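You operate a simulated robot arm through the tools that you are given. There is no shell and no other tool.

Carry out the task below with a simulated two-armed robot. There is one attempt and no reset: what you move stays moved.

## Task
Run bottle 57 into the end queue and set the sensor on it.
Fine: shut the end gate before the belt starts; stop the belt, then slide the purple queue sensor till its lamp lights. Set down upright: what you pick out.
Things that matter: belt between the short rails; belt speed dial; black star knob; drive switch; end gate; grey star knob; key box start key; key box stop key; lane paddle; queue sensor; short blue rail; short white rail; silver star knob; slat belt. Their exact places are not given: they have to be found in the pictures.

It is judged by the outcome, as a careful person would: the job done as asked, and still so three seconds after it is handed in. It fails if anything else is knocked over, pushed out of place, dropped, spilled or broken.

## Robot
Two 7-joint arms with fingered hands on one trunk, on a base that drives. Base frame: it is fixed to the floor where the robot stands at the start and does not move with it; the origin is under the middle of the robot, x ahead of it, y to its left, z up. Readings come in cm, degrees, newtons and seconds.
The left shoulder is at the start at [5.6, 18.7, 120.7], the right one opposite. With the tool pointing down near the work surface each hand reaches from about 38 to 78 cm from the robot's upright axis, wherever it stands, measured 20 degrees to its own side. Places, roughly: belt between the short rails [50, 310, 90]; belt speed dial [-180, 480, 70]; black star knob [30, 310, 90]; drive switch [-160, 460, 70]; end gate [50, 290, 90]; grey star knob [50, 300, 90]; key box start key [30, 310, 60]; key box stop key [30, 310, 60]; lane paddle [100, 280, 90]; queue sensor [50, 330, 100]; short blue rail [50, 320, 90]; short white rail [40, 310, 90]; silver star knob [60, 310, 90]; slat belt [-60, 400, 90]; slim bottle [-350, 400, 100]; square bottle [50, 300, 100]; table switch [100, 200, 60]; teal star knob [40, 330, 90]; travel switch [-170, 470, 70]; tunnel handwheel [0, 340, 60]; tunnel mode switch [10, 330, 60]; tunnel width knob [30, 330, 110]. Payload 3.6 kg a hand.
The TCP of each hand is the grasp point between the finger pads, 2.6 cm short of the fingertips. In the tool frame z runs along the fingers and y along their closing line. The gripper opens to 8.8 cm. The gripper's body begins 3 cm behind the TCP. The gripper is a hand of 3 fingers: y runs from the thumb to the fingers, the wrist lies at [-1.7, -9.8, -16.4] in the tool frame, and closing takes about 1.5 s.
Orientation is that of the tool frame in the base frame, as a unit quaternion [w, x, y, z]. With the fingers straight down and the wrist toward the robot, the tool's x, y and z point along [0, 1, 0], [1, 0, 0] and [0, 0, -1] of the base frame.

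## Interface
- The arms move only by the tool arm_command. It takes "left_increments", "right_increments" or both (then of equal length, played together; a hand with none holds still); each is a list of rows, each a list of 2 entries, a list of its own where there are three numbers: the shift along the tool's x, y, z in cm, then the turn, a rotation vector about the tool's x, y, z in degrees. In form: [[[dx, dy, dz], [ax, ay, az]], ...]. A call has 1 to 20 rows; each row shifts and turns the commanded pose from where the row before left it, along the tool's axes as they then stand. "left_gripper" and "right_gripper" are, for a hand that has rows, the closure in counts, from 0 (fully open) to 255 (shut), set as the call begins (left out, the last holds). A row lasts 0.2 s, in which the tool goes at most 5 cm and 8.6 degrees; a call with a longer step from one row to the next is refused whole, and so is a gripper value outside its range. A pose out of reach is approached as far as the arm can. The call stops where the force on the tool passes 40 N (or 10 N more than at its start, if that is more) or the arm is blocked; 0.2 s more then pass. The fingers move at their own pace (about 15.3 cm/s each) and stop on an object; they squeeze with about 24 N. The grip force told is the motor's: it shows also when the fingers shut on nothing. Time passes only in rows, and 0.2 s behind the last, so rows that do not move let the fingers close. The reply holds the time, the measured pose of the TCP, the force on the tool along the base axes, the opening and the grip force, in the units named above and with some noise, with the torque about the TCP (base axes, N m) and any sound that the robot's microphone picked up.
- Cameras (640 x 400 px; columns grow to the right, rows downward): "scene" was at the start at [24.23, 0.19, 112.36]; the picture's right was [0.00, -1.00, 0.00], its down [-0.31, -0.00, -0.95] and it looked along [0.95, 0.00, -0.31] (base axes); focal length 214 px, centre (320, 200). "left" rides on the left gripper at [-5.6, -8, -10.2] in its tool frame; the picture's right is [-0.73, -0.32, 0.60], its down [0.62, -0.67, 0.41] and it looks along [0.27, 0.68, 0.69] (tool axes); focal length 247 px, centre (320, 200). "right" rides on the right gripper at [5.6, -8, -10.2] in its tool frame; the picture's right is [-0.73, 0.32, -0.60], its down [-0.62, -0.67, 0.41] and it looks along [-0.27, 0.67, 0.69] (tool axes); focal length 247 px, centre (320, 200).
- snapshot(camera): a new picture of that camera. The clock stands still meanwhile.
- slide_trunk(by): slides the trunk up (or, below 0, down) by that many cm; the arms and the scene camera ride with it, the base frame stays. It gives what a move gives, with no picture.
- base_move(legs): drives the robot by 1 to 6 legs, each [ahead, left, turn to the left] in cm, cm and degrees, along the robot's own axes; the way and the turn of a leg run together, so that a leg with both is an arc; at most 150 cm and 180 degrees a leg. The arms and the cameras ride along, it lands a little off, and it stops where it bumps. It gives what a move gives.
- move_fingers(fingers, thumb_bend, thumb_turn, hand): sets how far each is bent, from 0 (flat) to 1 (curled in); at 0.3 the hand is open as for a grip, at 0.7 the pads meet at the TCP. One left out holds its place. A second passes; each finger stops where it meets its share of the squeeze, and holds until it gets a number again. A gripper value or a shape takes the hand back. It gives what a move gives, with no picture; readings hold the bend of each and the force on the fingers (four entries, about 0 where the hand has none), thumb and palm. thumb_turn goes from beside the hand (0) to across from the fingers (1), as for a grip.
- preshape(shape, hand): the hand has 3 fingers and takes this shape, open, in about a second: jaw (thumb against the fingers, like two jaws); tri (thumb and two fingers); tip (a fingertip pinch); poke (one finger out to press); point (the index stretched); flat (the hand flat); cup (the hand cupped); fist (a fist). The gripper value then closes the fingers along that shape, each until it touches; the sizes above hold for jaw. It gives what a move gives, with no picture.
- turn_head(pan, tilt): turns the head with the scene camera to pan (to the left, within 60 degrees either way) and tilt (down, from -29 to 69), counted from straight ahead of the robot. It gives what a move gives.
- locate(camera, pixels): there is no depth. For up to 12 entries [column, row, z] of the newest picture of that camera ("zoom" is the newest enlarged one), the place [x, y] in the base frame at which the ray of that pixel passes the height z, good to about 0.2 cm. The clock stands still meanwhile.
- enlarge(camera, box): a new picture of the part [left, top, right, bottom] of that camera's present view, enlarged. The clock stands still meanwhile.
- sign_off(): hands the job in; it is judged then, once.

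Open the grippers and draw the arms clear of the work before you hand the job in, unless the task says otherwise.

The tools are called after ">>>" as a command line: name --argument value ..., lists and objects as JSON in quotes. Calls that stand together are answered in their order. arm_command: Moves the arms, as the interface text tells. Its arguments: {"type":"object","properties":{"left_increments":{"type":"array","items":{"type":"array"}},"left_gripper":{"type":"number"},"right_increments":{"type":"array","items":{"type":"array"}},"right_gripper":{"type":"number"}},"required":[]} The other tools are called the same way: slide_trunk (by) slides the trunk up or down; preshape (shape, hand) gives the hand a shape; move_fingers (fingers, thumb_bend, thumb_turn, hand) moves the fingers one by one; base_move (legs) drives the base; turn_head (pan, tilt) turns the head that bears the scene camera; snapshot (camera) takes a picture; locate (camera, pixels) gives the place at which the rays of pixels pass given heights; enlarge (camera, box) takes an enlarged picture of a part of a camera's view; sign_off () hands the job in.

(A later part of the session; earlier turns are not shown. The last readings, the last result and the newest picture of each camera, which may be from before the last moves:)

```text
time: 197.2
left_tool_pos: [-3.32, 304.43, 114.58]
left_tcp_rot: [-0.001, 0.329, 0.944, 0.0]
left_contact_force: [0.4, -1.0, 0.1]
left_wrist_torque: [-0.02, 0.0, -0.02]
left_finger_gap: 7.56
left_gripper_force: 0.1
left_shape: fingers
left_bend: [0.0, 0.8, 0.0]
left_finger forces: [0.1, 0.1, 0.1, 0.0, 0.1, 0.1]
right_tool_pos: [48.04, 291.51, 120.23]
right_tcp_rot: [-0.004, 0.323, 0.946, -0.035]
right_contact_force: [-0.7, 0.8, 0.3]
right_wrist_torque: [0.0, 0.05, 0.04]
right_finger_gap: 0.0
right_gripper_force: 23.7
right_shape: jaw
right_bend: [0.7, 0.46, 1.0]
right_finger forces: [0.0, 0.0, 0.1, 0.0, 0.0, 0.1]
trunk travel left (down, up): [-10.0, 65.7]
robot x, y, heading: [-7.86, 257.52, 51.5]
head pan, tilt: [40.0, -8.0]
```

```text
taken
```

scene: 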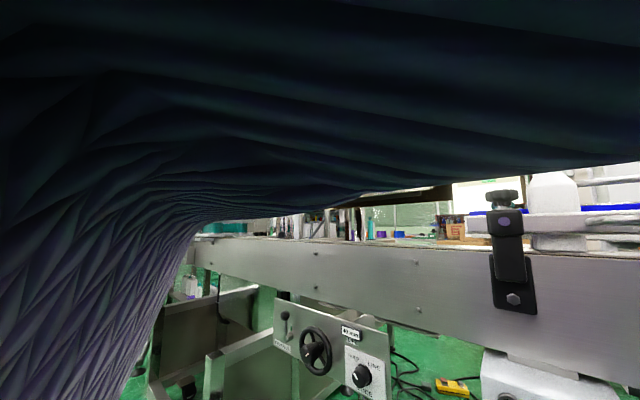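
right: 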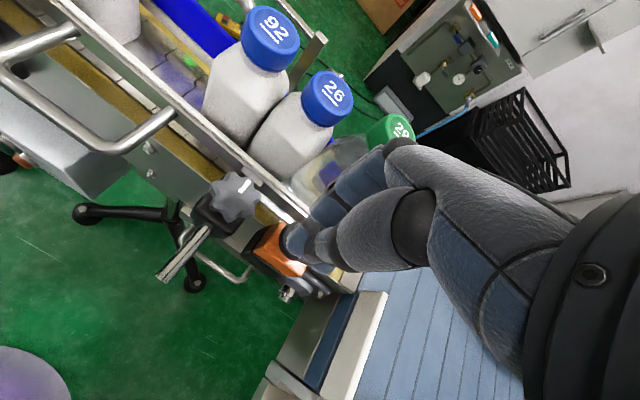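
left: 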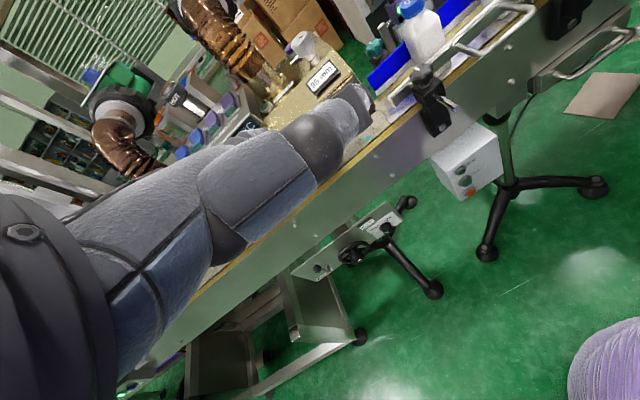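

The left forearm just passes above the camera. I bring the left hand over to a≈−176, b≈242 and down to z≈86 (flat fingers, tool down), then look.

>>> arm_command --left_increments '[[[-3, 1.3, 0], [0, 0, 0]], [[-3, 1.3, 0], [0, 0, 0]], [[-3, 1.3, 0], [0, 0, 0]], [[-3, 1.3, 0], [0, 0, 0]], [[-3, 1.3, 0], [0, 0, 0]], [[-3, 1.3, 0], [0, 0, 0]], [[0, 0, 4], [0, 0, 0]], [[0, 0, 4], [0, 0, 0]], [[0, 0, 4], [0, 0, 0]], [[0, 0, 4], [0, 0, 0]], [[0, 0, 4], [0, 0, 0]], [[0, 0, 4], [0, 0, 0]], [[0, 0, 4], [0, 0, 0]], [[0, 0, 0], [0, 0, 0]]]'

>>> turn_head --pan 0 --tilt 20

>>> snapshot --camera "scene"

>>> snapshot --camera "left"

```text
time: 200.2
left_tool_pos: [15.69, 299.42, 86.35]
left_tcp_rot: [0.0, 0.329, 0.944, 0.0]
left_contact_force: [-1.3, -0.2, 0.4]
left_wrist_torque: [0.01, -0.02, 0.03]
left_finger_gap: 7.59
left_gripper_force: 0.1
left_shape: fingers
left_bend: [0.0, 0.8, 0.0]
left_finger forces: [0.0, 0.0, 0.1, 0.0, 0.0, 0.1]
right_tool_pos: [48.06, 291.48, 120.3]
right_tcp_rot: [-0.005, 0.323, 0.946, -0.035]
right_contact_force: [0.2, 0.4, -0.5]
right_wrist_torque: [0.02, -0.02, -0.01]
right_finger_gap: 0.0
right_gripper_force: 24.0
right_shape: jaw
right_bend: [0.7, 0.46, 1.0]
right_finger forces: [0.0, 0.0, 0.1, 0.0, 0.0, 0.1]
trunk travel left (down, up): [-10.0, 65.7]
robot x, y, heading: [-7.67, 257.28, 51.3]
head pan, tilt: [40.0, -8.0]
```

```text
time: 201.3
left_tool_pos: [15.76, 299.44, 86.48]
left_tcp_rot: [0.0, 0.328, 0.945, -0.001]
left_contact_force: [-0.3, -1.0, 0.2]
left_wrist_torque: [-0.03, -0.01, -0.01]
left_finger_gap: 7.54
left_gripper_force: 0.1
left_shape: fingers
left_bend: [0.0, 0.8, 0.0]
left_finger forces: [0.0, 0.0, 0.0, 0.1, 0.1, 0.0]
right_tool_pos: [48.06, 291.39, 120.35]
right_tcp_rot: [-0.005, 0.324, 0.946, -0.034]
right_contact_force: [0.1, 0.3, -0.2]
right_wrist_torque: [-0.01, -0.02, 0.0]
right_finger_gap: 0.02
right_gripper_force: 24.2
right_shape: jaw
right_bend: [0.7, 0.46, 1.0]
right_finger forces: [0.0, 0.1, 0.0, 0.0, 0.0, 0.0]
trunk travel left (down, up): [-10.0, 65.7]
robot x, y, heading: [-7.97, 257.53, 51.6]
head pan, tilt: [0.0, 20.0]
```

```text
taken
```

scene: 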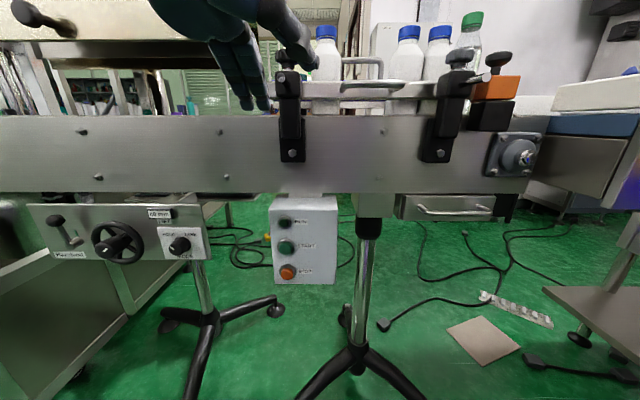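

```text
taken
```

left: 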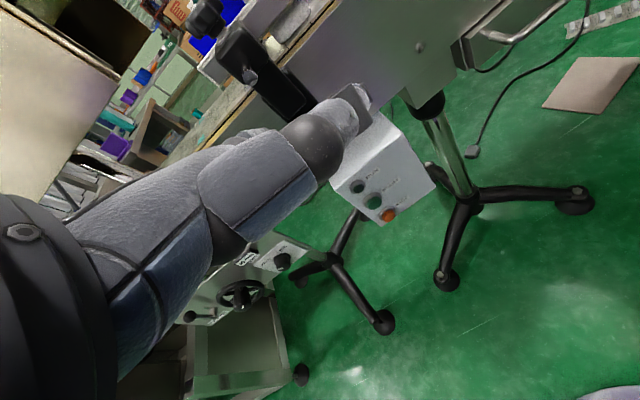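

I zoom into the hand at the top of the scene view to see the fingers.

>>> enlarge --camera "scene" --box '[180, 0, 372, 120]'

```text
3.33 times, centred on (276, 60) of scene
```

zoom: 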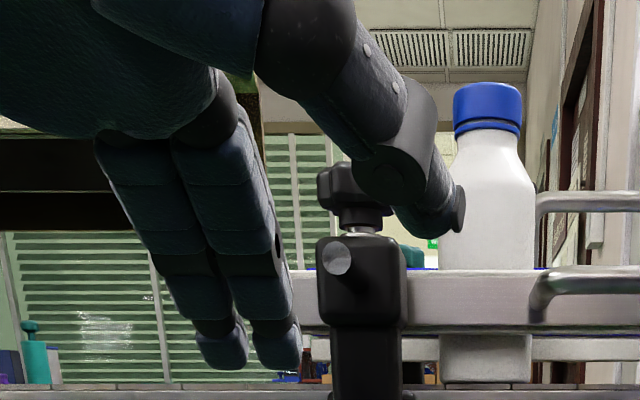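

Fingers hang straight, slightly forward. I put the thumb out of the way behind, then pitch the hand 35° forward while descending to z≈71.

>>> move_fingers --hand "left" --fingers 0.0 --thumb_bend 0.2 --thumb_turn 1.0

>>> arm_command --left_increments '[[[0, 0, 3], [-7, 0, 0]], [[0, -0.37, 2.98], [-7, 0, 0]], [[0, -0.73, 2.91], [-7, 0, 0]], [[0, -1.08, 2.8], [-7, 0, 0]], [[0, -1.41, 2.65], [-7, 0, 0]], [[0, 0, 0], [0, 0, 0]]]'

>>> snapshot --camera "scene"

>>> snapshot --camera "left"

```text
time: 202.3
left_tool_pos: [15.8, 299.57, 86.4]
left_tcp_rot: [-0.001, 0.33, 0.944, 0.0]
left_contact_force: [0.2, -0.7, -0.4]
left_wrist_torque: [0.0, -0.04, 0.0]
left_finger_gap: 13.36
left_gripper_force: 0.0
left_shape: fingers
left_bend: [0.0, 0.2, 0.97]
left_finger forces: [0.0, 0.1, 0.0, 0.0, 0.1, 0.0]
right_tool_pos: [48.04, 291.46, 120.31]
right_tcp_rot: [-0.005, 0.324, 0.945, -0.035]
right_contact_force: [-0.6, -0.6, -0.2]
right_wrist_torque: [0.01, -0.02, -0.01]
right_finger_gap: 0.0
right_gripper_force: 24.0
right_shape: jaw
right_bend: [0.7, 0.46, 1.0]
right_finger forces: [0.1, 0.0, 0.1, 0.0, 0.1, 0.0]
trunk travel left (down, up): [-10.0, 65.7]
robot x, y, heading: [-7.92, 257.74, 51.3]
head pan, tilt: [0.0, 20.0]
```

```text
time: 203.7
left_tool_pos: [15.86, 299.62, 71.97]
left_tcp_rot: [0.1, 0.308, 0.901, 0.288]
left_contact_force: [0.3, 0.6, 0.6]
left_wrist_torque: [-0.04, 0.0, -0.01]
left_finger_gap: 13.37
left_gripper_force: 0.2
left_shape: fingers
left_bend: [0.0, 0.2, 0.97]
left_finger forces: [0.0, 0.1, 0.0, 0.0, 0.1, 0.0]
right_tool_pos: [48.09, 291.46, 120.37]
right_tcp_rot: [-0.005, 0.323, 0.946, -0.034]
right_contact_force: [0.4, -0.1, -0.5]
right_wrist_torque: [-0.01, 0.0, 0.01]
right_finger_gap: 0.01
right_gripper_force: 24.1
right_shape: jaw
right_bend: [0.7, 0.46, 1.0]
right_finger forces: [0.0, 0.0, 0.0, 0.0, 0.1, 0.1]
trunk travel left (down, up): [-10.0, 65.7]
robot x, y, heading: [-7.68, 257.5, 51.7]
head pan, tilt: [0.0, 20.0]
```

```text
taken
```

scene: 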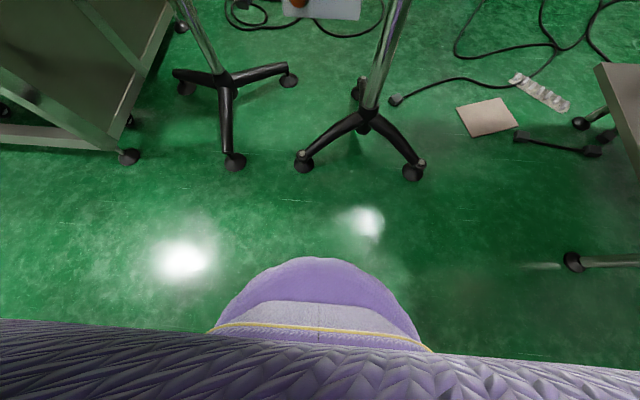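

```text
taken
```

left: 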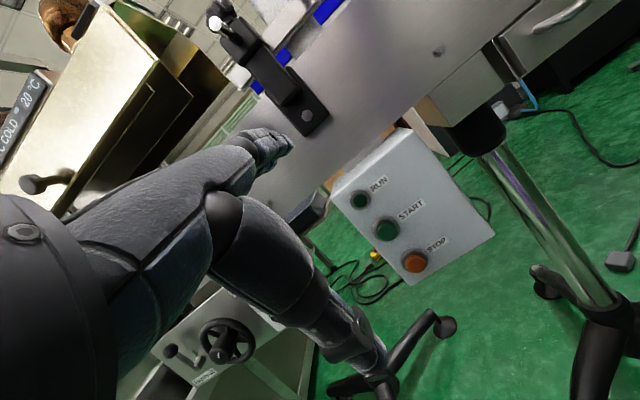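

The left hand reached the pose without trouble; the scene camera got tilted though. I re-command the head.

>>> turn_head --pan -10 --tilt 25

>>> snapshot --camera "scene"

>>> enlarge --camera "left" --box '[200, 90, 456, 290]'

```text
time: 204.4
left_tool_pos: [15.95, 300.2, 71.93]
left_tcp_rot: [0.096, 0.303, 0.901, 0.294]
left_contact_force: [-0.8, -0.2, 0.1]
left_wrist_torque: [0.01, -0.04, -0.01]
left_finger_gap: 13.36
left_gripper_force: 0.1
left_shape: fingers
left_bend: [0.0, 0.2, 0.97]
left_finger forces: [0.1, 0.1, 0.0, 0.0, 0.0, 0.1]
right_tool_pos: [48.1, 291.47, 120.27]
right_tcp_rot: [-0.005, 0.324, 0.945, -0.034]
right_contact_force: [0.1, -0.2, -0.8]
right_wrist_torque: [-0.01, 0.0, 0.04]
right_finger_gap: 0.01
right_gripper_force: 24.1
right_shape: jaw
right_bend: [0.7, 0.46, 1.0]
right_finger forces: [0.1, 0.0, 0.0, 0.1, 0.1, 0.1]
trunk travel left (down, up): [-10.0, 65.7]
robot x, y, heading: [-7.77, 257.78, 51.7]
head pan, tilt: [-10.0, 25.0]
```

```text
taken
```

scene: 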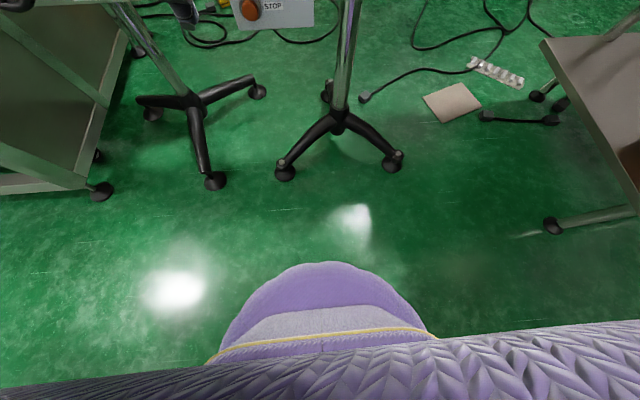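

```text
2.00 times, centred on (328, 190) of left
```

zoom: 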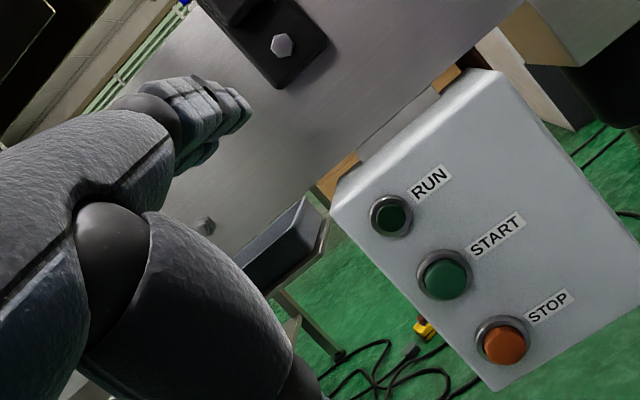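

The elbow is leaning against the head, but the left wrist camera sees the keys well (RUN (363,197), START (389,227), STOP (419,262)) and fingertip at (288,142). I move the hand forward-down so the fingertips come in front of START.

>>> arm_command --left_increments '[[[-0.18, -0.79, 2.87], [0, 0, 0]], [[-0.18, -0.79, 2.87], [0, 0, 0]], [[-0.18, -0.79, 2.87], [0, 0, 0]], [[-0.18, -0.79, 2.87], [0, 0, 0]], [[-0.18, -0.79, 2.87], [0, 0, 0]], [[0, 0, 0], [0, 0, 0]]]'

>>> snapshot --camera "left"

>>> snapshot --camera "scene"

```text
time: 205.8
left_tool_pos: [19.45, 302.49, 57.45]
left_tcp_rot: [0.097, 0.314, 0.901, 0.284]
left_contact_force: [0.4, -0.3, 0.5]
left_wrist_torque: [0.01, 0.04, -0.03]
left_finger_gap: 13.37
left_gripper_force: 0.1
left_shape: fingers
left_bend: [0.0, 0.2, 0.97]
left_finger forces: [0.0, 0.1, 0.1, 0.0, 0.0, 0.1]
right_tool_pos: [48.0, 291.48, 120.36]
right_tcp_rot: [-0.005, 0.324, 0.946, -0.034]
right_contact_force: [0.9, -0.3, 0.7]
right_wrist_torque: [0.0, 0.03, -0.01]
right_finger_gap: 0.01
right_gripper_force: 23.8
right_shape: jaw
right_bend: [0.7, 0.46, 1.0]
right_finger forces: [0.0, 0.1, 0.0, 0.1, 0.0, 0.1]
trunk travel left (down, up): [-10.0, 65.7]
robot x, y, heading: [-7.76, 257.69, 51.5]
head pan, tilt: [-10.0, 25.0]
```

```text
taken
```

left: 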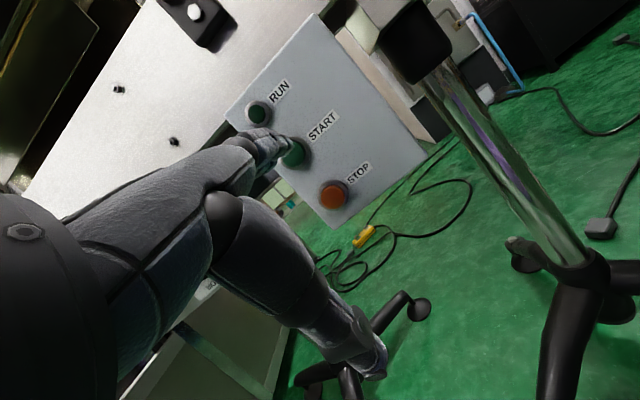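

```text
taken
```

scene: 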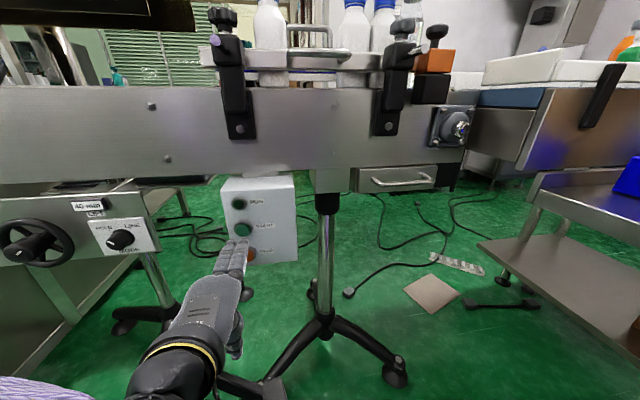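

The fingertips now point at the key box just below START in the view. I enlarge both views for alignment.

>>> enlarge --camera "scene" --box '[190, 170, 318, 290]'

>>> enlarge --camera "left" --box '[210, 80, 370, 220]'

>>> locate --camera "scene" --pixels '[[243, 229, 62.4], [251, 253, 56.1], [240, 203, 68]]'

```text
3.33 times, centred on (254, 230) of scene
```

zoom: 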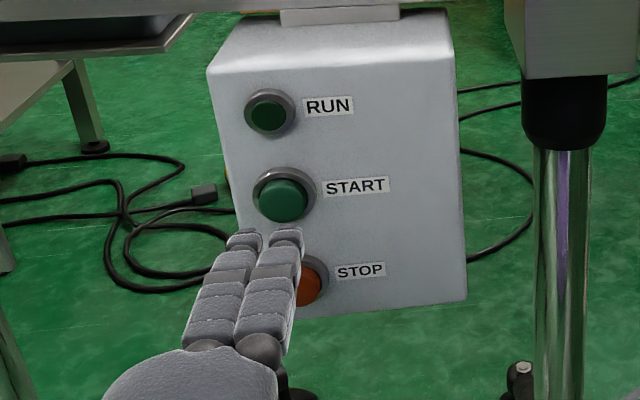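

```text
2.86 times, centred on (290, 150) of left
```

zoom: 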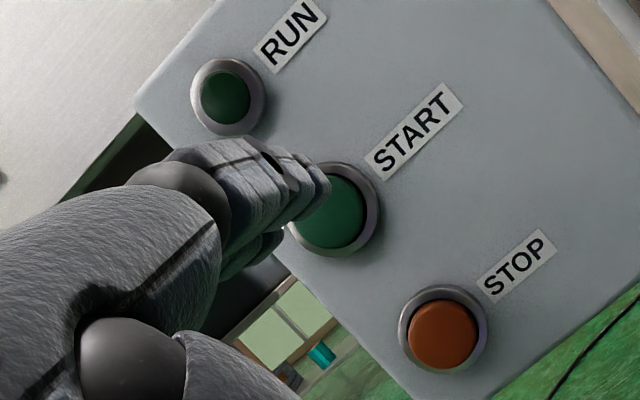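

```text
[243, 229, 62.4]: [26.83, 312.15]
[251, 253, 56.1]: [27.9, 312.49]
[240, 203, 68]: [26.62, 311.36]
```

I triangulate the right fingertip: scene (243.8,239.9), left (291.7,143).

>>> locate --camera "scene" --pixels '[[243.8, 239.9, 60], [243.8, 239.9, 63], [243.8, 239.9, 66], [230.5, 240.5, 63]]'

>>> locate --camera "left" --pixels '[[291.7, 143, 60], [291.7, 143, 63], [291.7, 143, 66], [296, 152, 62.4], [333, 195, 56.1]]'

```text
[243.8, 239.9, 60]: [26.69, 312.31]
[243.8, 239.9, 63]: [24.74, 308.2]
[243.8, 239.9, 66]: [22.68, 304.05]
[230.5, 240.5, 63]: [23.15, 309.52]
```

```text
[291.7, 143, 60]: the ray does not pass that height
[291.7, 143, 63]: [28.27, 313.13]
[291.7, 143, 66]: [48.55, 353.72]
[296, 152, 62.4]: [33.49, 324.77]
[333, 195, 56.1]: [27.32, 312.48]
```

Fingertips are at b≈255.7, z≈62.6, straddling START (face at b≈259.4). I advance 3 cm forward to just before contact.

>>> arm_command --left_increments '[[[0, 0.61, 0.43], [0, 0, 0]], [[0, 0.61, 0.43], [0, 0, 0]], [[0, 0.61, 0.43], [0, 0, 0]], [[0, 0.61, 0.43], [0, 0, 0]], [[0, 0, 0], [0, 0, 0]]]'

>>> enlarge --camera "left" --box '[210, 80, 370, 220]'

>>> enlarge --camera "scene" --box '[190, 170, 318, 290]'

```text
time: 207.0
left_tool_pos: [21.39, 304.62, 57.53]
left_tcp_rot: [0.098, 0.313, 0.901, 0.284]
left_contact_force: [0.1, -0.8, 0.4]
left_wrist_torque: [-0.03, 0.0, 0.03]
left_finger_gap: 13.39
left_gripper_force: 0.1
left_shape: fingers
left_bend: [0.0, 0.2, 0.97]
left_finger forces: [0.1, 0.1, 0.1, 0.1, 0.0, 0.0]
right_tool_pos: [47.93, 291.57, 120.26]
right_tcp_rot: [-0.005, 0.325, 0.945, -0.034]
right_contact_force: [-0.1, -1.2, 0.9]
right_wrist_torque: [0.0, 0.0, 0.0]
right_finger_gap: 0.0
right_gripper_force: 24.5
right_shape: jaw
right_bend: [0.7, 0.46, 1.0]
right_finger forces: [0.1, 0.0, 0.0, 0.0, 0.0, 0.0]
trunk travel left (down, up): [-10.0, 65.7]
robot x, y, heading: [-7.68, 257.38, 51.8]
head pan, tilt: [-10.0, 25.0]
```

```text
2.86 times, centred on (290, 150) of left
```

zoom: 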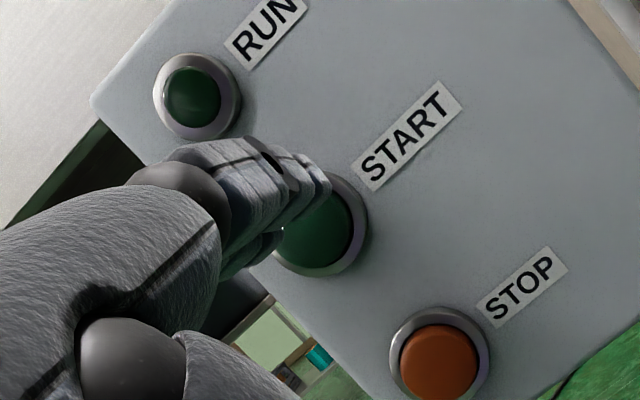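

```text
3.33 times, centred on (254, 230) of scene
```

zoom: 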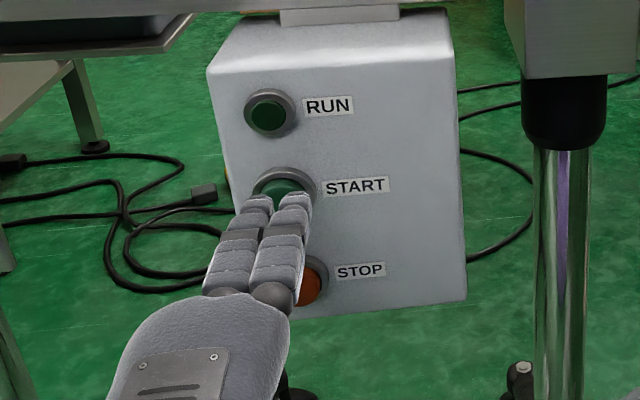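

Tips overlap START, about 0.6 cm high of its centre. I advance 0.8 cm with 0.5 cm down and read the force.

>>> arm_command --left_increments '[[[0, 0.2, 0.43], [0, 0, 0]], [[0, 0.2, 0.43], [0, 0, 0]], [[0, 0, 0], [0, 0, 0]]]'

>>> enlarge --camera "scene" --box '[190, 170, 318, 290]'

```text
time: 207.8
left_tool_pos: [21.98, 305.35, 57.14]
left_tcp_rot: [0.099, 0.313, 0.901, 0.284]
left_contact_force: [0.5, 0.0, -1.1]
left_wrist_torque: [0.03, -0.01, 0.0]
left_finger_gap: 13.4
left_gripper_force: 0.1
left_shape: fingers
left_bend: [0.0, 0.2, 0.97]
left_finger forces: [0.1, 0.0, 0.0, 0.1, 0.1, 0.1]
right_tool_pos: [48.03, 291.48, 120.2]
right_tcp_rot: [-0.004, 0.323, 0.946, -0.034]
right_contact_force: [0.2, 0.5, -0.3]
right_wrist_torque: [-0.04, 0.01, 0.02]
right_finger_gap: 0.0
right_gripper_force: 23.4
right_shape: jaw
right_bend: [0.7, 0.46, 1.0]
right_finger forces: [0.1, 0.0, 0.0, 0.0, 0.0, 0.1]
trunk travel left (down, up): [-10.0, 65.7]
robot x, y, heading: [-7.98, 257.47, 51.7]
head pan, tilt: [-10.0, 25.0]
```

```text
3.33 times, centred on (254, 230) of scene
```

zoom: 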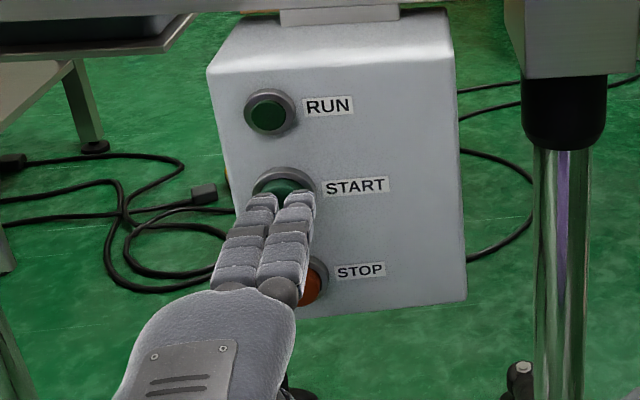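

No contact yet. I advance 0.5 cm more, watching force and sound.

>>> arm_command --left_increments '[[[0, 0.2, 0.15], [0, 0, 0]], [[0, 0.2, 0.15], [0, 0, 0]], [[0, 0, 0], [0, 0, 0]]]'

>>> enlarge --camera "left" --box '[210, 80, 370, 220]'

```text
time: 208.6
left_tool_pos: [22.18, 305.8, 57.17]
left_tcp_rot: [0.098, 0.314, 0.901, 0.284]
left_contact_force: [-0.1, -2.0, -0.1]
left_wrist_torque: [0.11, -0.05, -0.12]
left_finger_gap: 13.34
left_gripper_force: 1.5
left_shape: fingers
left_bend: [0.0, 0.2, 0.97]
left_finger forces: [2.2, 0.4, 0.1, 0.0, 0.1, 0.1]
right_tool_pos: [48.11, 291.55, 120.39]
right_tcp_rot: [-0.004, 0.323, 0.946, -0.035]
right_contact_force: [-0.3, -0.4, -0.1]
right_wrist_torque: [0.0, -0.02, -0.01]
right_finger_gap: 0.0
right_gripper_force: 23.9
right_shape: jaw
right_bend: [0.7, 0.46, 1.0]
right_finger forces: [0.0, 0.0, 0.0, 0.0, 0.0, 0.1]
trunk travel left (down, up): [-10.0, 65.7]
robot x, y, heading: [-8.06, 257.24, 51.4]
head pan, tilt: [-10.0, 25.0]
heard: click
```

```text
2.86 times, centred on (290, 150) of left
```

zoom: 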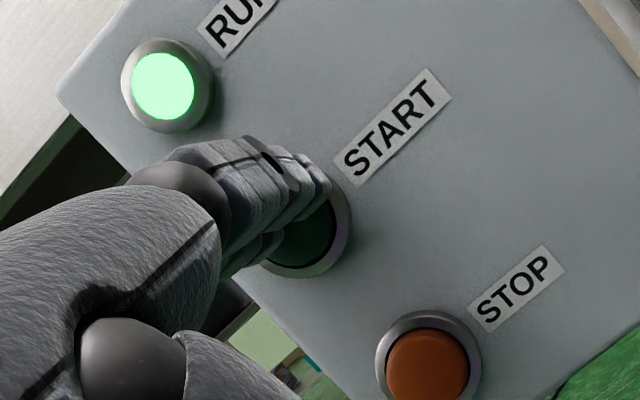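

Click heard and RUN lit: the belt is running. I retract 2.2 cm and lower 6.3 cm toward STOP, then check the bottles.

>>> arm_command --left_increments '[[[0, -0.9, -0.63], [0, 0, 0]], [[0, -0.9, -0.63], [0, 0, 0]], [[0, -0.9, 1.3], [0, 0, 0]], [[-0.2, -0.9, 1.3], [0, 0, 0]], [[-0.2, -0.9, 1.3], [0, 0, 0]], [[0, -0.9, 1.3], [0, 0, 0]]]'

>>> snapshot --camera "scene"

>>> enlarge --camera "left" --box '[210, 80, 370, 220]'

```text
time: 210.0
left_tool_pos: [21.03, 303.88, 50.76]
left_tcp_rot: [0.099, 0.314, 0.901, 0.283]
left_contact_force: [-0.1, -0.3, -0.9]
left_wrist_torque: [0.0, 0.03, -0.01]
left_finger_gap: 13.37
left_gripper_force: 0.1
left_shape: fingers
left_bend: [0.0, 0.2, 0.97]
left_finger forces: [0.1, 0.1, 0.0, 0.0, 0.0, 0.0]
right_tool_pos: [48.06, 291.45, 120.39]
right_tcp_rot: [-0.004, 0.324, 0.945, -0.034]
right_contact_force: [0.3, 0.0, -0.2]
right_wrist_torque: [-0.02, -0.02, -0.02]
right_finger_gap: 0.02
right_gripper_force: 23.9
right_shape: jaw
right_bend: [0.7, 0.46, 1.0]
right_finger forces: [0.0, 0.1, 0.0, 0.1, 0.1, 0.0]
trunk travel left (down, up): [-10.0, 65.7]
robot x, y, heading: [-7.65, 257.55, 51.8]
head pan, tilt: [-10.0, 25.0]
```

```text
taken
```

scene: 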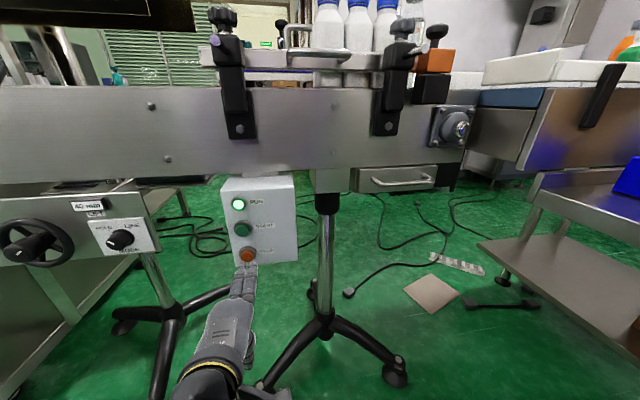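

```text
2.86 times, centred on (290, 150) of left
```

zoom: 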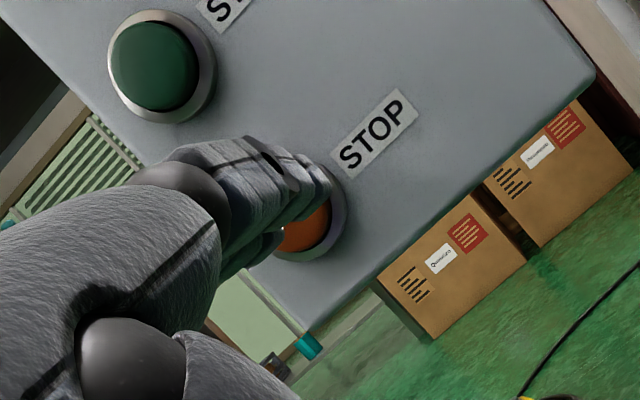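

Bottle 57 has closed up behind 92. The finger is in front of STOP; I push forward to press it.

>>> arm_command --left_increments '[[[0, 0.5, 0.48], [0, 0, 0]], [[0, 0.5, 0.48], [0, 0, 0]], [[0, 0.5, 0.35], [0, 0, 0]], [[0, 0.25, 0.17], [0, 0, 0]], [[0, 0.2, 0.15], [0, 0, 0]]]'

>>> enlarge --camera "left" --box '[210, 80, 370, 220]'

>>> snapshot --camera "scene"

```text
time: 211.2
left_tool_pos: [22.74, 305.8, 50.43]
left_tcp_rot: [0.097, 0.314, 0.901, 0.283]
left_contact_force: [-10.9, -10.4, 0.5]
left_wrist_torque: [0.7, -0.66, 0.31]
left_finger_gap: 13.42
left_gripper_force: 7.6
left_shape: fingers
left_bend: [0.0, 0.2, 0.97]
left_finger forces: [0.0, 15.0, 0.1, 0.0, 0.0, 0.0]
right_tool_pos: [48.0, 291.38, 120.34]
right_tcp_rot: [-0.004, 0.323, 0.946, -0.034]
right_contact_force: [-0.3, 0.3, 0.6]
right_wrist_torque: [0.01, 0.0, 0.0]
right_finger_gap: 0.0
right_gripper_force: 24.2
right_shape: jaw
right_bend: [0.7, 0.46, 1.0]
right_finger forces: [0.0, 0.0, 0.0, 0.0, 0.0, 0.0]
trunk travel left (down, up): [-10.0, 65.7]
robot x, y, heading: [-7.85, 257.6, 51.4]
head pan, tilt: [-10.0, 25.0]
heard: click
```

```text
2.86 times, centred on (290, 150) of left
```

zoom: 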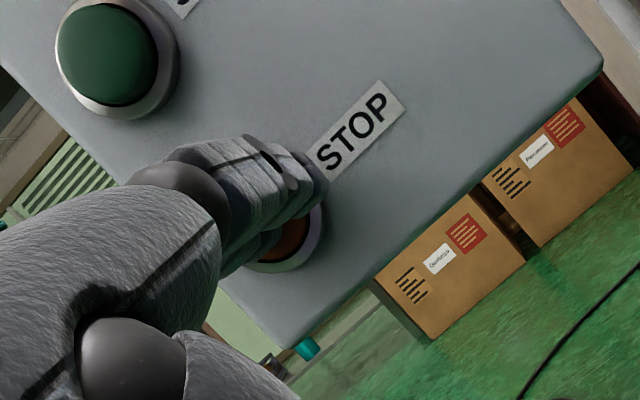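

```text
taken
```

scene: 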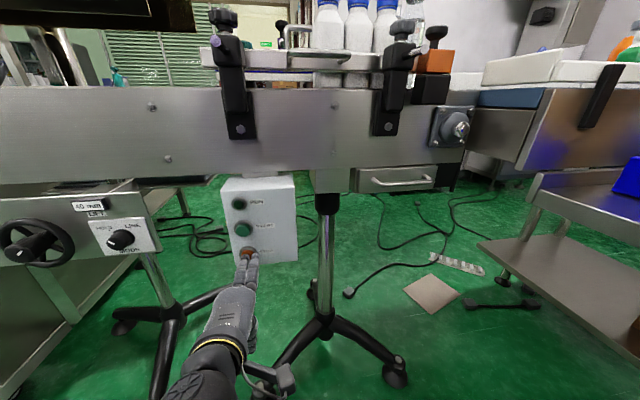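

STOP pressed: click, RUN lamp off, belt stopped with 57 queued behind 92. I retract the left hand 10 cm straight back from the key box.

>>> arm_command --left_increments '[[[0, -0.82, -0.57], [0, 0, 0]], [[0, -1.02, -0.72], [0, 0, 0]], [[0, -1.02, -0.72], [0, 0, 0]], [[0, -1.02, -0.72], [0, 0, 0]], [[0, -1.02, -0.72], [0, 0, 0]], [[0, -1.02, -0.72], [0, 0, 0]], [[0, -1.02, -0.72], [0, 0, 0]], [[0, -1.02, -0.72], [0, 0, 0]], [[0, 0, 0], [0, 0, 0]]]'

>>> snapshot --camera "scene"

```text
time: 213.2
left_tool_pos: [16.6, 298.32, 50.52]
left_tcp_rot: [0.099, 0.314, 0.9, 0.284]
left_contact_force: [-0.4, -0.6, -0.3]
left_wrist_torque: [-0.03, 0.02, -0.02]
left_finger_gap: 13.35
left_gripper_force: 0.0
left_shape: fingers
left_bend: [0.0, 0.2, 0.97]
left_finger forces: [0.0, 0.0, 0.0, 0.1, 0.0, 0.1]
right_tool_pos: [47.89, 291.53, 120.17]
right_tcp_rot: [-0.004, 0.323, 0.946, -0.035]
right_contact_force: [0.8, 0.0, 0.0]
right_wrist_torque: [0.03, -0.02, 0.01]
right_finger_gap: 0.0
right_gripper_force: 23.7
right_shape: jaw
right_bend: [0.7, 0.46, 1.0]
right_finger forces: [0.0, 0.0, 0.0, 0.0, 0.0, 0.0]
trunk travel left (down, up): [-10.0, 65.7]
robot x, y, heading: [-8.12, 257.14, 51.7]
head pan, tilt: [-10.0, 25.0]
```

```text
taken
```

scene: 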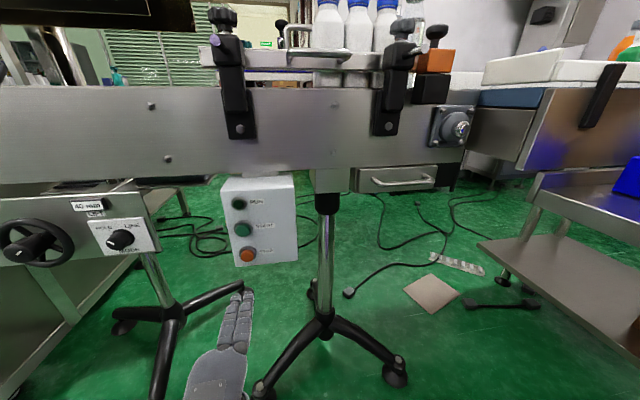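

The belt is stopped and the bottles unchanged. I back the base 10 cm and raise the trunk 40 cm so both arms get free space.

>>> base_move --legs '[[-10, 0, 0]]'

>>> slide_trunk --by 40

>>> turn_head --pan 0 --tilt 35

>>> snapshot --camera "scene"

```text
time: 214.3
left_tool_pos: [10.46, 290.4, 50.6]
left_tcp_rot: [0.099, 0.314, 0.901, 0.284]
left_contact_force: [-0.1, -0.5, -0.4]
left_wrist_torque: [-0.01, -0.02, -0.02]
left_finger_gap: 13.37
left_gripper_force: 0.0
left_shape: fingers
left_bend: [0.0, 0.2, 0.97]
left_finger forces: [0.0, 0.0, 0.1, 0.1, 0.0, 0.0]
right_tool_pos: [41.72, 283.65, 120.41]
right_tcp_rot: [-0.004, 0.324, 0.946, -0.033]
right_contact_force: [0.6, 0.3, 0.2]
right_wrist_torque: [0.01, 0.01, -0.01]
right_finger_gap: 0.0
right_gripper_force: 24.3
right_shape: jaw
right_bend: [0.7, 0.46, 1.0]
right_finger forces: [0.1, 0.1, 0.0, 0.0, 0.1, 0.1]
trunk travel left (down, up): [-10.0, 65.7]
robot x, y, heading: [-14.17, 249.65, 51.9]
head pan, tilt: [-10.0, 25.0]
```

```text
time: 218.2
left_tool_pos: [6.74, 293.08, 88.43]
left_tcp_rot: [0.051, 0.331, 0.894, 0.297]
left_contact_force: [-0.5, -0.2, -1.1]
left_wrist_torque: [-0.01, 0.01, 0.01]
left_finger_gap: 13.39
left_gripper_force: 0.0
left_shape: fingers
left_bend: [0.0, 0.2, 0.97]
left_finger forces: [0.1, 0.0, 0.0, 0.0, 0.0, 0.0]
right_tool_pos: [35.05, 275.13, 168.77]
right_tcp_rot: [0.022, 0.324, 0.945, 0.042]
right_contact_force: [0.5, 0.0, 0.3]
right_wrist_torque: [0.01, 0.0, 0.01]
right_finger_gap: 0.0
right_gripper_force: 23.8
right_shape: jaw
right_bend: [0.7, 0.46, 1.0]
right_finger forces: [0.1, 0.0, 0.0, 0.1, 0.0, 0.1]
trunk travel left (down, up): [-50.0, 25.7]
robot x, y, heading: [-14.15, 249.88, 51.8]
head pan, tilt: [-10.0, 25.0]
```

```text
time: 218.9
left_tool_pos: [6.84, 293.17, 88.65]
left_tcp_rot: [0.053, 0.331, 0.893, 0.299]
left_contact_force: [-0.9, 0.0, -0.4]
left_wrist_torque: [-0.02, 0.01, 0.0]
left_finger_gap: 13.37
left_gripper_force: 0.0
left_shape: fingers
left_bend: [0.0, 0.2, 0.97]
left_finger forces: [0.0, 0.0, 0.0, 0.0, 0.1, 0.0]
right_tool_pos: [35.0, 275.13, 168.74]
right_tcp_rot: [0.023, 0.324, 0.945, 0.043]
right_contact_force: [0.0, -0.6, 0.4]
right_wrist_torque: [0.01, 0.03, 0.02]
right_finger_gap: 0.0
right_gripper_force: 23.5
right_shape: jaw
right_bend: [0.7, 0.46, 1.0]
right_finger forces: [0.0, 0.0, 0.0, 0.0, 0.0, 0.1]
trunk travel left (down, up): [-50.0, 25.7]
robot x, y, heading: [-13.49, 249.4, 51.6]
head pan, tilt: [0.0, 35.0]
```

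```text
taken
```

scene: 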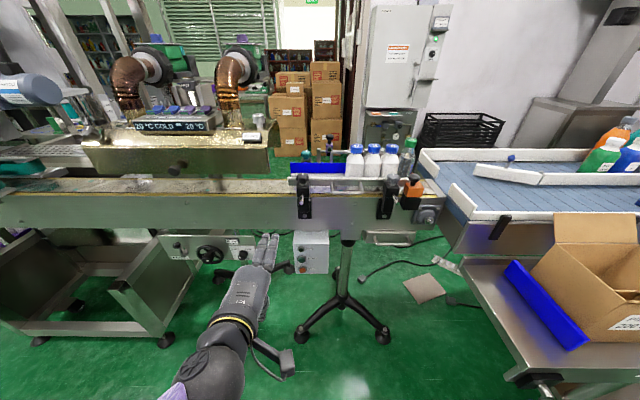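

Queue formed: 57, 92, 26, 29. I enlarge to verify the bottles, gate and sensor.

>>> enlarge --camera "scene" --box '[276, 130, 436, 230]'

>>> locate --camera "scene" --pixels '[[356, 147, 101], [373.5, 147, 101], [390, 147, 101], [409, 140, 103]]'

```text
4.00 times, centred on (356, 180) of scene
```

zoom: 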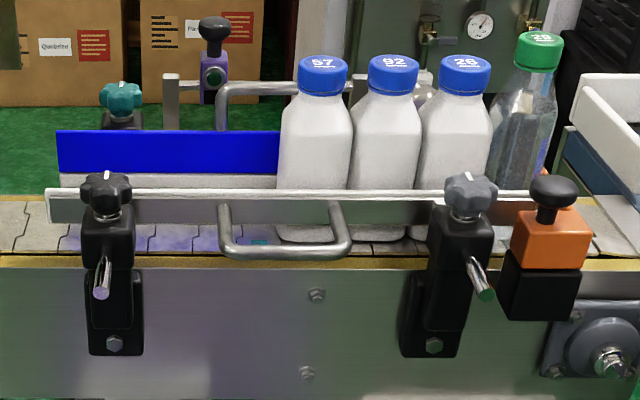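

```text
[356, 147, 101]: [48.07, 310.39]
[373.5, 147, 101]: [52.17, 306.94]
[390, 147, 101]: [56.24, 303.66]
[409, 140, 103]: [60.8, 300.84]
```

All four bottles stand upright in the queue; the lamp is dark with the sensor still at its old spot (a≈−165) and 57 now at a≈−158. I park the left hand (level and up) and level the right hand before approaching for the sensor.

>>> arm_command --left_increments '[[[0, 2.29, -3.28], [7, 0, 0]], [[0, 1.88, -3.53], [7, 0, 0]], [[0, 1.43, -3.73], [7, 0, 0]], [[0, 0.97, -3.88], [7, 0, 0]], [[0, 0.49, -3.97], [7, 0, 0]], [[0, 0, -4], [0, 0, 0]], [[0, 0, -4], [0, 0, 0]], [[0, 0, -4], [0, 0, 0]], [[0, 0, -4], [0, 0, 0]], [[0, 0, -4], [0, 0, 0]], [[0, 0, 0], [0, 0, 0]]]' --right_increments '[[[0, 0, 0], [2.7, 0, 0]], [[0, 0, 1], [2.7, 0, 0]], [[0, 0, 2], [0, 0, 0]], [[0, 0, 2.5], [0, 0, 0]], [[0, 0, 2.5], [0, 0, 0]], [[0, 0, 2.5], [0, 0, 0]], [[0, 0, 2.5], [0, 0, 0]], [[0, 0, 2.5], [0, 0, 0]], [[0, 0, 2.5], [0, 0, 0]], [[0, 0, 2.5], [0, 0, 0]], [[0, 0, 0], [0, 0, 0]]]' --right_gripper 0

>>> preshape --shape "jaw" --hand "left"

>>> snapshot --camera "scene"

>>> snapshot --camera "right"

```text
time: 219.6
left_tool_pos: [5.48, 294.09, 96.35]
left_tcp_rot: [-0.02, 0.338, 0.924, 0.181]
left_contact_force: [-0.1, 0.1, 0.0]
left_wrist_torque: [0.0, 0.0, 0.01]
left_finger_gap: 13.37
left_gripper_force: 0.0
left_shape: fingers
left_bend: [0.0, 0.2, 0.97]
left_finger forces: [0.1, 0.0, 0.0, 0.0, 0.0, 0.0]
right_tool_pos: [34.59, 274.23, 166.63]
right_tcp_rot: [0.011, 0.324, 0.946, 0.002]
right_contact_force: [0.6, 0.3, -0.5]
right_wrist_torque: [0.0, -0.04, -0.01]
right_finger_gap: 8.76
right_gripper_force: 0.2
right_shape: jaw
right_bend: [0.3, 0.3, 0.98]
right_finger forces: [0.0, 0.0, 0.1, 0.0, 0.0, 0.0]
right hand out of reach, approached as far as the arm can: row 2
trunk travel left (down, up): [-50.0, 25.7]
robot x, y, heading: [-13.91, 249.53, 51.2]
head pan, tilt: [0.0, 35.0]
stopped in row 3 (left hand): the arm was blocked; the commanded pose is now the measured one
```

```text
time: 220.5
left_tool_pos: [5.37, 293.92, 96.33]
left_tcp_rot: [-0.02, 0.336, 0.924, 0.182]
left_contact_force: [0.0, -0.4, 0.0]
left_wrist_torque: [-0.01, 0.02, -0.03]
left_finger_gap: 8.8
left_gripper_force: 0.0
left_shape: jaw
left_bend: [0.3, 0.3, 0.97]
left_finger forces: [0.0, 0.0, 0.0, 0.0, 0.0, 0.0]
right_tool_pos: [34.68, 274.14, 166.56]
right_tcp_rot: [0.01, 0.325, 0.945, 0.003]
right_contact_force: [0.3, 1.1, 1.0]
right_wrist_torque: [-0.04, 0.0, 0.01]
right_finger_gap: 8.75
right_gripper_force: 0.1
right_shape: jaw
right_bend: [0.3, 0.3, 0.98]
right_finger forces: [0.0, 0.0, 0.1, 0.0, 0.1, 0.0]
trunk travel left (down, up): [-50.0, 25.7]
robot x, y, heading: [-14.0, 249.77, 51.7]
head pan, tilt: [0.0, 35.0]
```

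```text
taken
```

scene: 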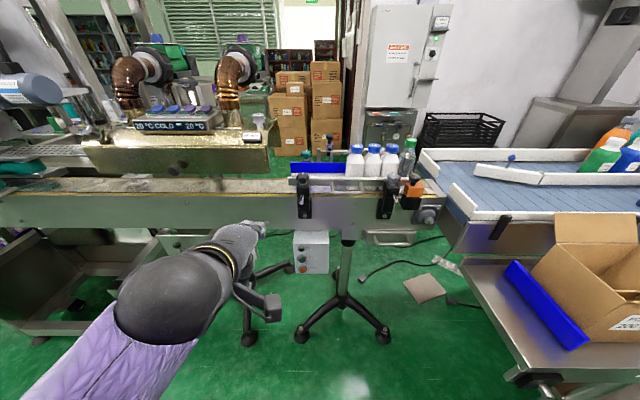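

```text
taken
```

right: 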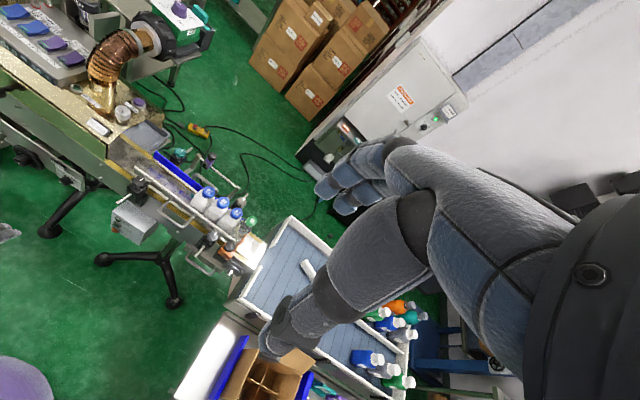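

The left arm's motion was blocked part-way (folded against the body). I move it outward-left and up in gentle steps while levelling.

>>> arm_command --left_increments '[[[2, 1, -1], [3, 0, 0]], [[2, 1, -1.5], [3, 0, 0]], [[2, 1, -2], [4, 0, 0]], [[2, 0.5, -2.5], [4, 0, 0]], [[2, 0, -3], [4, 0, 0]], [[2, 0, -3], [3, 0, 0]], [[1, 0, -3], [0, 0, 0]], [[0, 0, -3], [0, 0, 0]], [[0, 0, -3], [0, 0, 0]], [[0, 0, 0], [0, 0, 0]]]'

>>> snapshot --camera "scene"

```text
time: 222.7
left_tool_pos: [-0.85, 301.17, 120.66]
left_tcp_rot: [-0.08, 0.327, 0.942, 0.01]
left_contact_force: [0.4, -0.2, 0.4]
left_wrist_torque: [-0.03, -0.01, -0.03]
left_finger_gap: 8.8
left_gripper_force: 0.1
left_shape: jaw
left_bend: [0.3, 0.3, 0.97]
left_finger forces: [0.0, 0.0, 0.0, 0.1, 0.1, 0.0]
right_tool_pos: [34.57, 274.16, 166.59]
right_tcp_rot: [0.011, 0.325, 0.946, 0.003]
right_contact_force: [-0.7, 0.3, 0.1]
right_wrist_torque: [-0.01, -0.01, -0.03]
right_finger_gap: 8.76
right_gripper_force: 0.0
right_shape: jaw
right_bend: [0.3, 0.3, 0.98]
right_finger forces: [0.1, 0.1, 0.0, 0.0, 0.1, 0.0]
trunk travel left (down, up): [-50.0, 25.7]
robot x, y, heading: [-14.24, 249.54, 51.8]
head pan, tilt: [0.0, 35.0]
```

```text
taken
```

scene: 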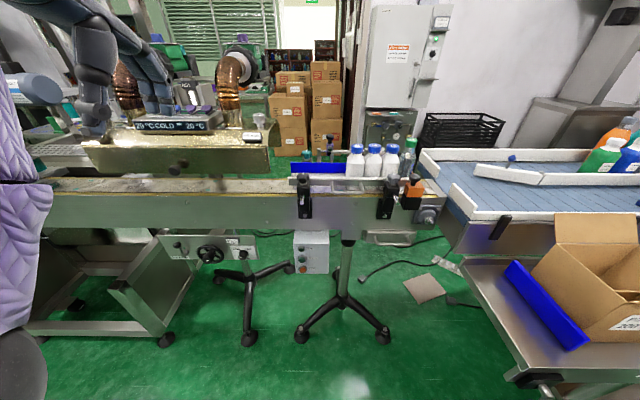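

Left arm is free now. I raise it another 30 cm, pull it back a little and level it, so it clears the tunnel when I drive closer.

>>> arm_command --left_increments '[[[0.5, -0.5, -3], [0, -3, 0]], [[0.5, -0.5, -3], [0, -3, 0]], [[0.5, -0.5, -3], [0, -3, 0]], [[0, -1, -3], [0, 0, 0]], [[0, -1, -3], [0, 0, 0]], [[0, -1, -3], [0, 0, 0]], [[0, -1, -3], [0, 0, 0]], [[0, -1, -3], [0, 0, 0]], [[0, 0, -3], [0, 0, 0]], [[0, 0, -3], [0, 0, 0]], [[0, 0, 0], [0, 0, 0]]]'

>>> arm_command --right_increments '[[[0, 0.5, 2], [0, 0, 0]], [[0, 0.5, 2.5], [0, 0, 0]], [[0, 0.5, 2.5], [0, 0, 0]], [[0, 0.5, 2.5], [0, 0, 0]], [[0, 0.5, 2.5], [0, 0, 0]], [[0, 0.5, 2.5], [0, 0, 0]], [[0, 0, 2.5], [0, 0, 0]], [[0, 0, 2.5], [0, 0, 0]], [[0, 0, 2.5], [0, 0, 0]], [[0, 0, 2], [0, 0, 0]], [[0, 0, 0], [0, 0, 0]]]'

```text
time: 225.1
left_tool_pos: [1.13, 308.71, 145.24]
left_tcp_rot: [-0.008, 0.328, 0.945, -0.017]
left_contact_force: [1.2, -0.3, 0.1]
left_wrist_torque: [0.0, -0.02, 0.03]
left_finger_gap: 8.79
left_gripper_force: 0.1
left_shape: jaw
left_bend: [0.3, 0.3, 0.97]
left_finger forces: [0.0, 0.1, 0.0, 0.0, 0.0, 0.0]
left hand out of reach, approached as far as the arm can: row 1, 2, 3, 4, 5, 6, 7, 8
right_tool_pos: [34.8, 274.11, 166.62]
right_tcp_rot: [0.011, 0.325, 0.946, 0.003]
right_contact_force: [-0.1, -0.6, -0.2]
right_wrist_torque: [0.01, -0.01, -0.02]
right_finger_gap: 8.77
right_gripper_force: 0.0
right_shape: jaw
right_bend: [0.3, 0.3, 0.98]
right_finger forces: [0.0, 0.0, 0.0, 0.1, 0.1, 0.0]
trunk travel left (down, up): [-50.0, 25.7]
robot x, y, heading: [-14.36, 249.66, 51.7]
head pan, tilt: [0.0, 35.0]
```

```text
time: 227.5
left_tool_pos: [1.1, 308.6, 145.31]
left_tcp_rot: [-0.007, 0.327, 0.945, -0.015]
left_contact_force: [-0.7, 0.5, -0.2]
left_wrist_torque: [0.01, 0.0, 0.02]
left_finger_gap: 8.8
left_gripper_force: 0.1
left_shape: jaw
left_bend: [0.3, 0.3, 0.97]
left_finger forces: [0.1, 0.0, 0.0, 0.0, 0.1, 0.0]
right_tool_pos: [39.48, 277.63, 143.35]
right_tcp_rot: [0.011, 0.324, 0.946, 0.003]
right_contact_force: [0.2, -0.4, 1.1]
right_wrist_torque: [0.04, -0.01, -0.02]
right_finger_gap: 8.76
right_gripper_force: 0.0
right_shape: jaw
right_bend: [0.3, 0.3, 0.98]
right_finger forces: [0.0, 0.1, 0.0, 0.0, 0.1, 0.0]
right hand out of reach, approached as far as the arm can: row 4, 5, 6, 7, 8, 10
trunk travel left (down, up): [-50.0, 25.7]
robot x, y, heading: [-14.08, 250.11, 51.5]
head pan, tilt: [0.0, 35.0]
```

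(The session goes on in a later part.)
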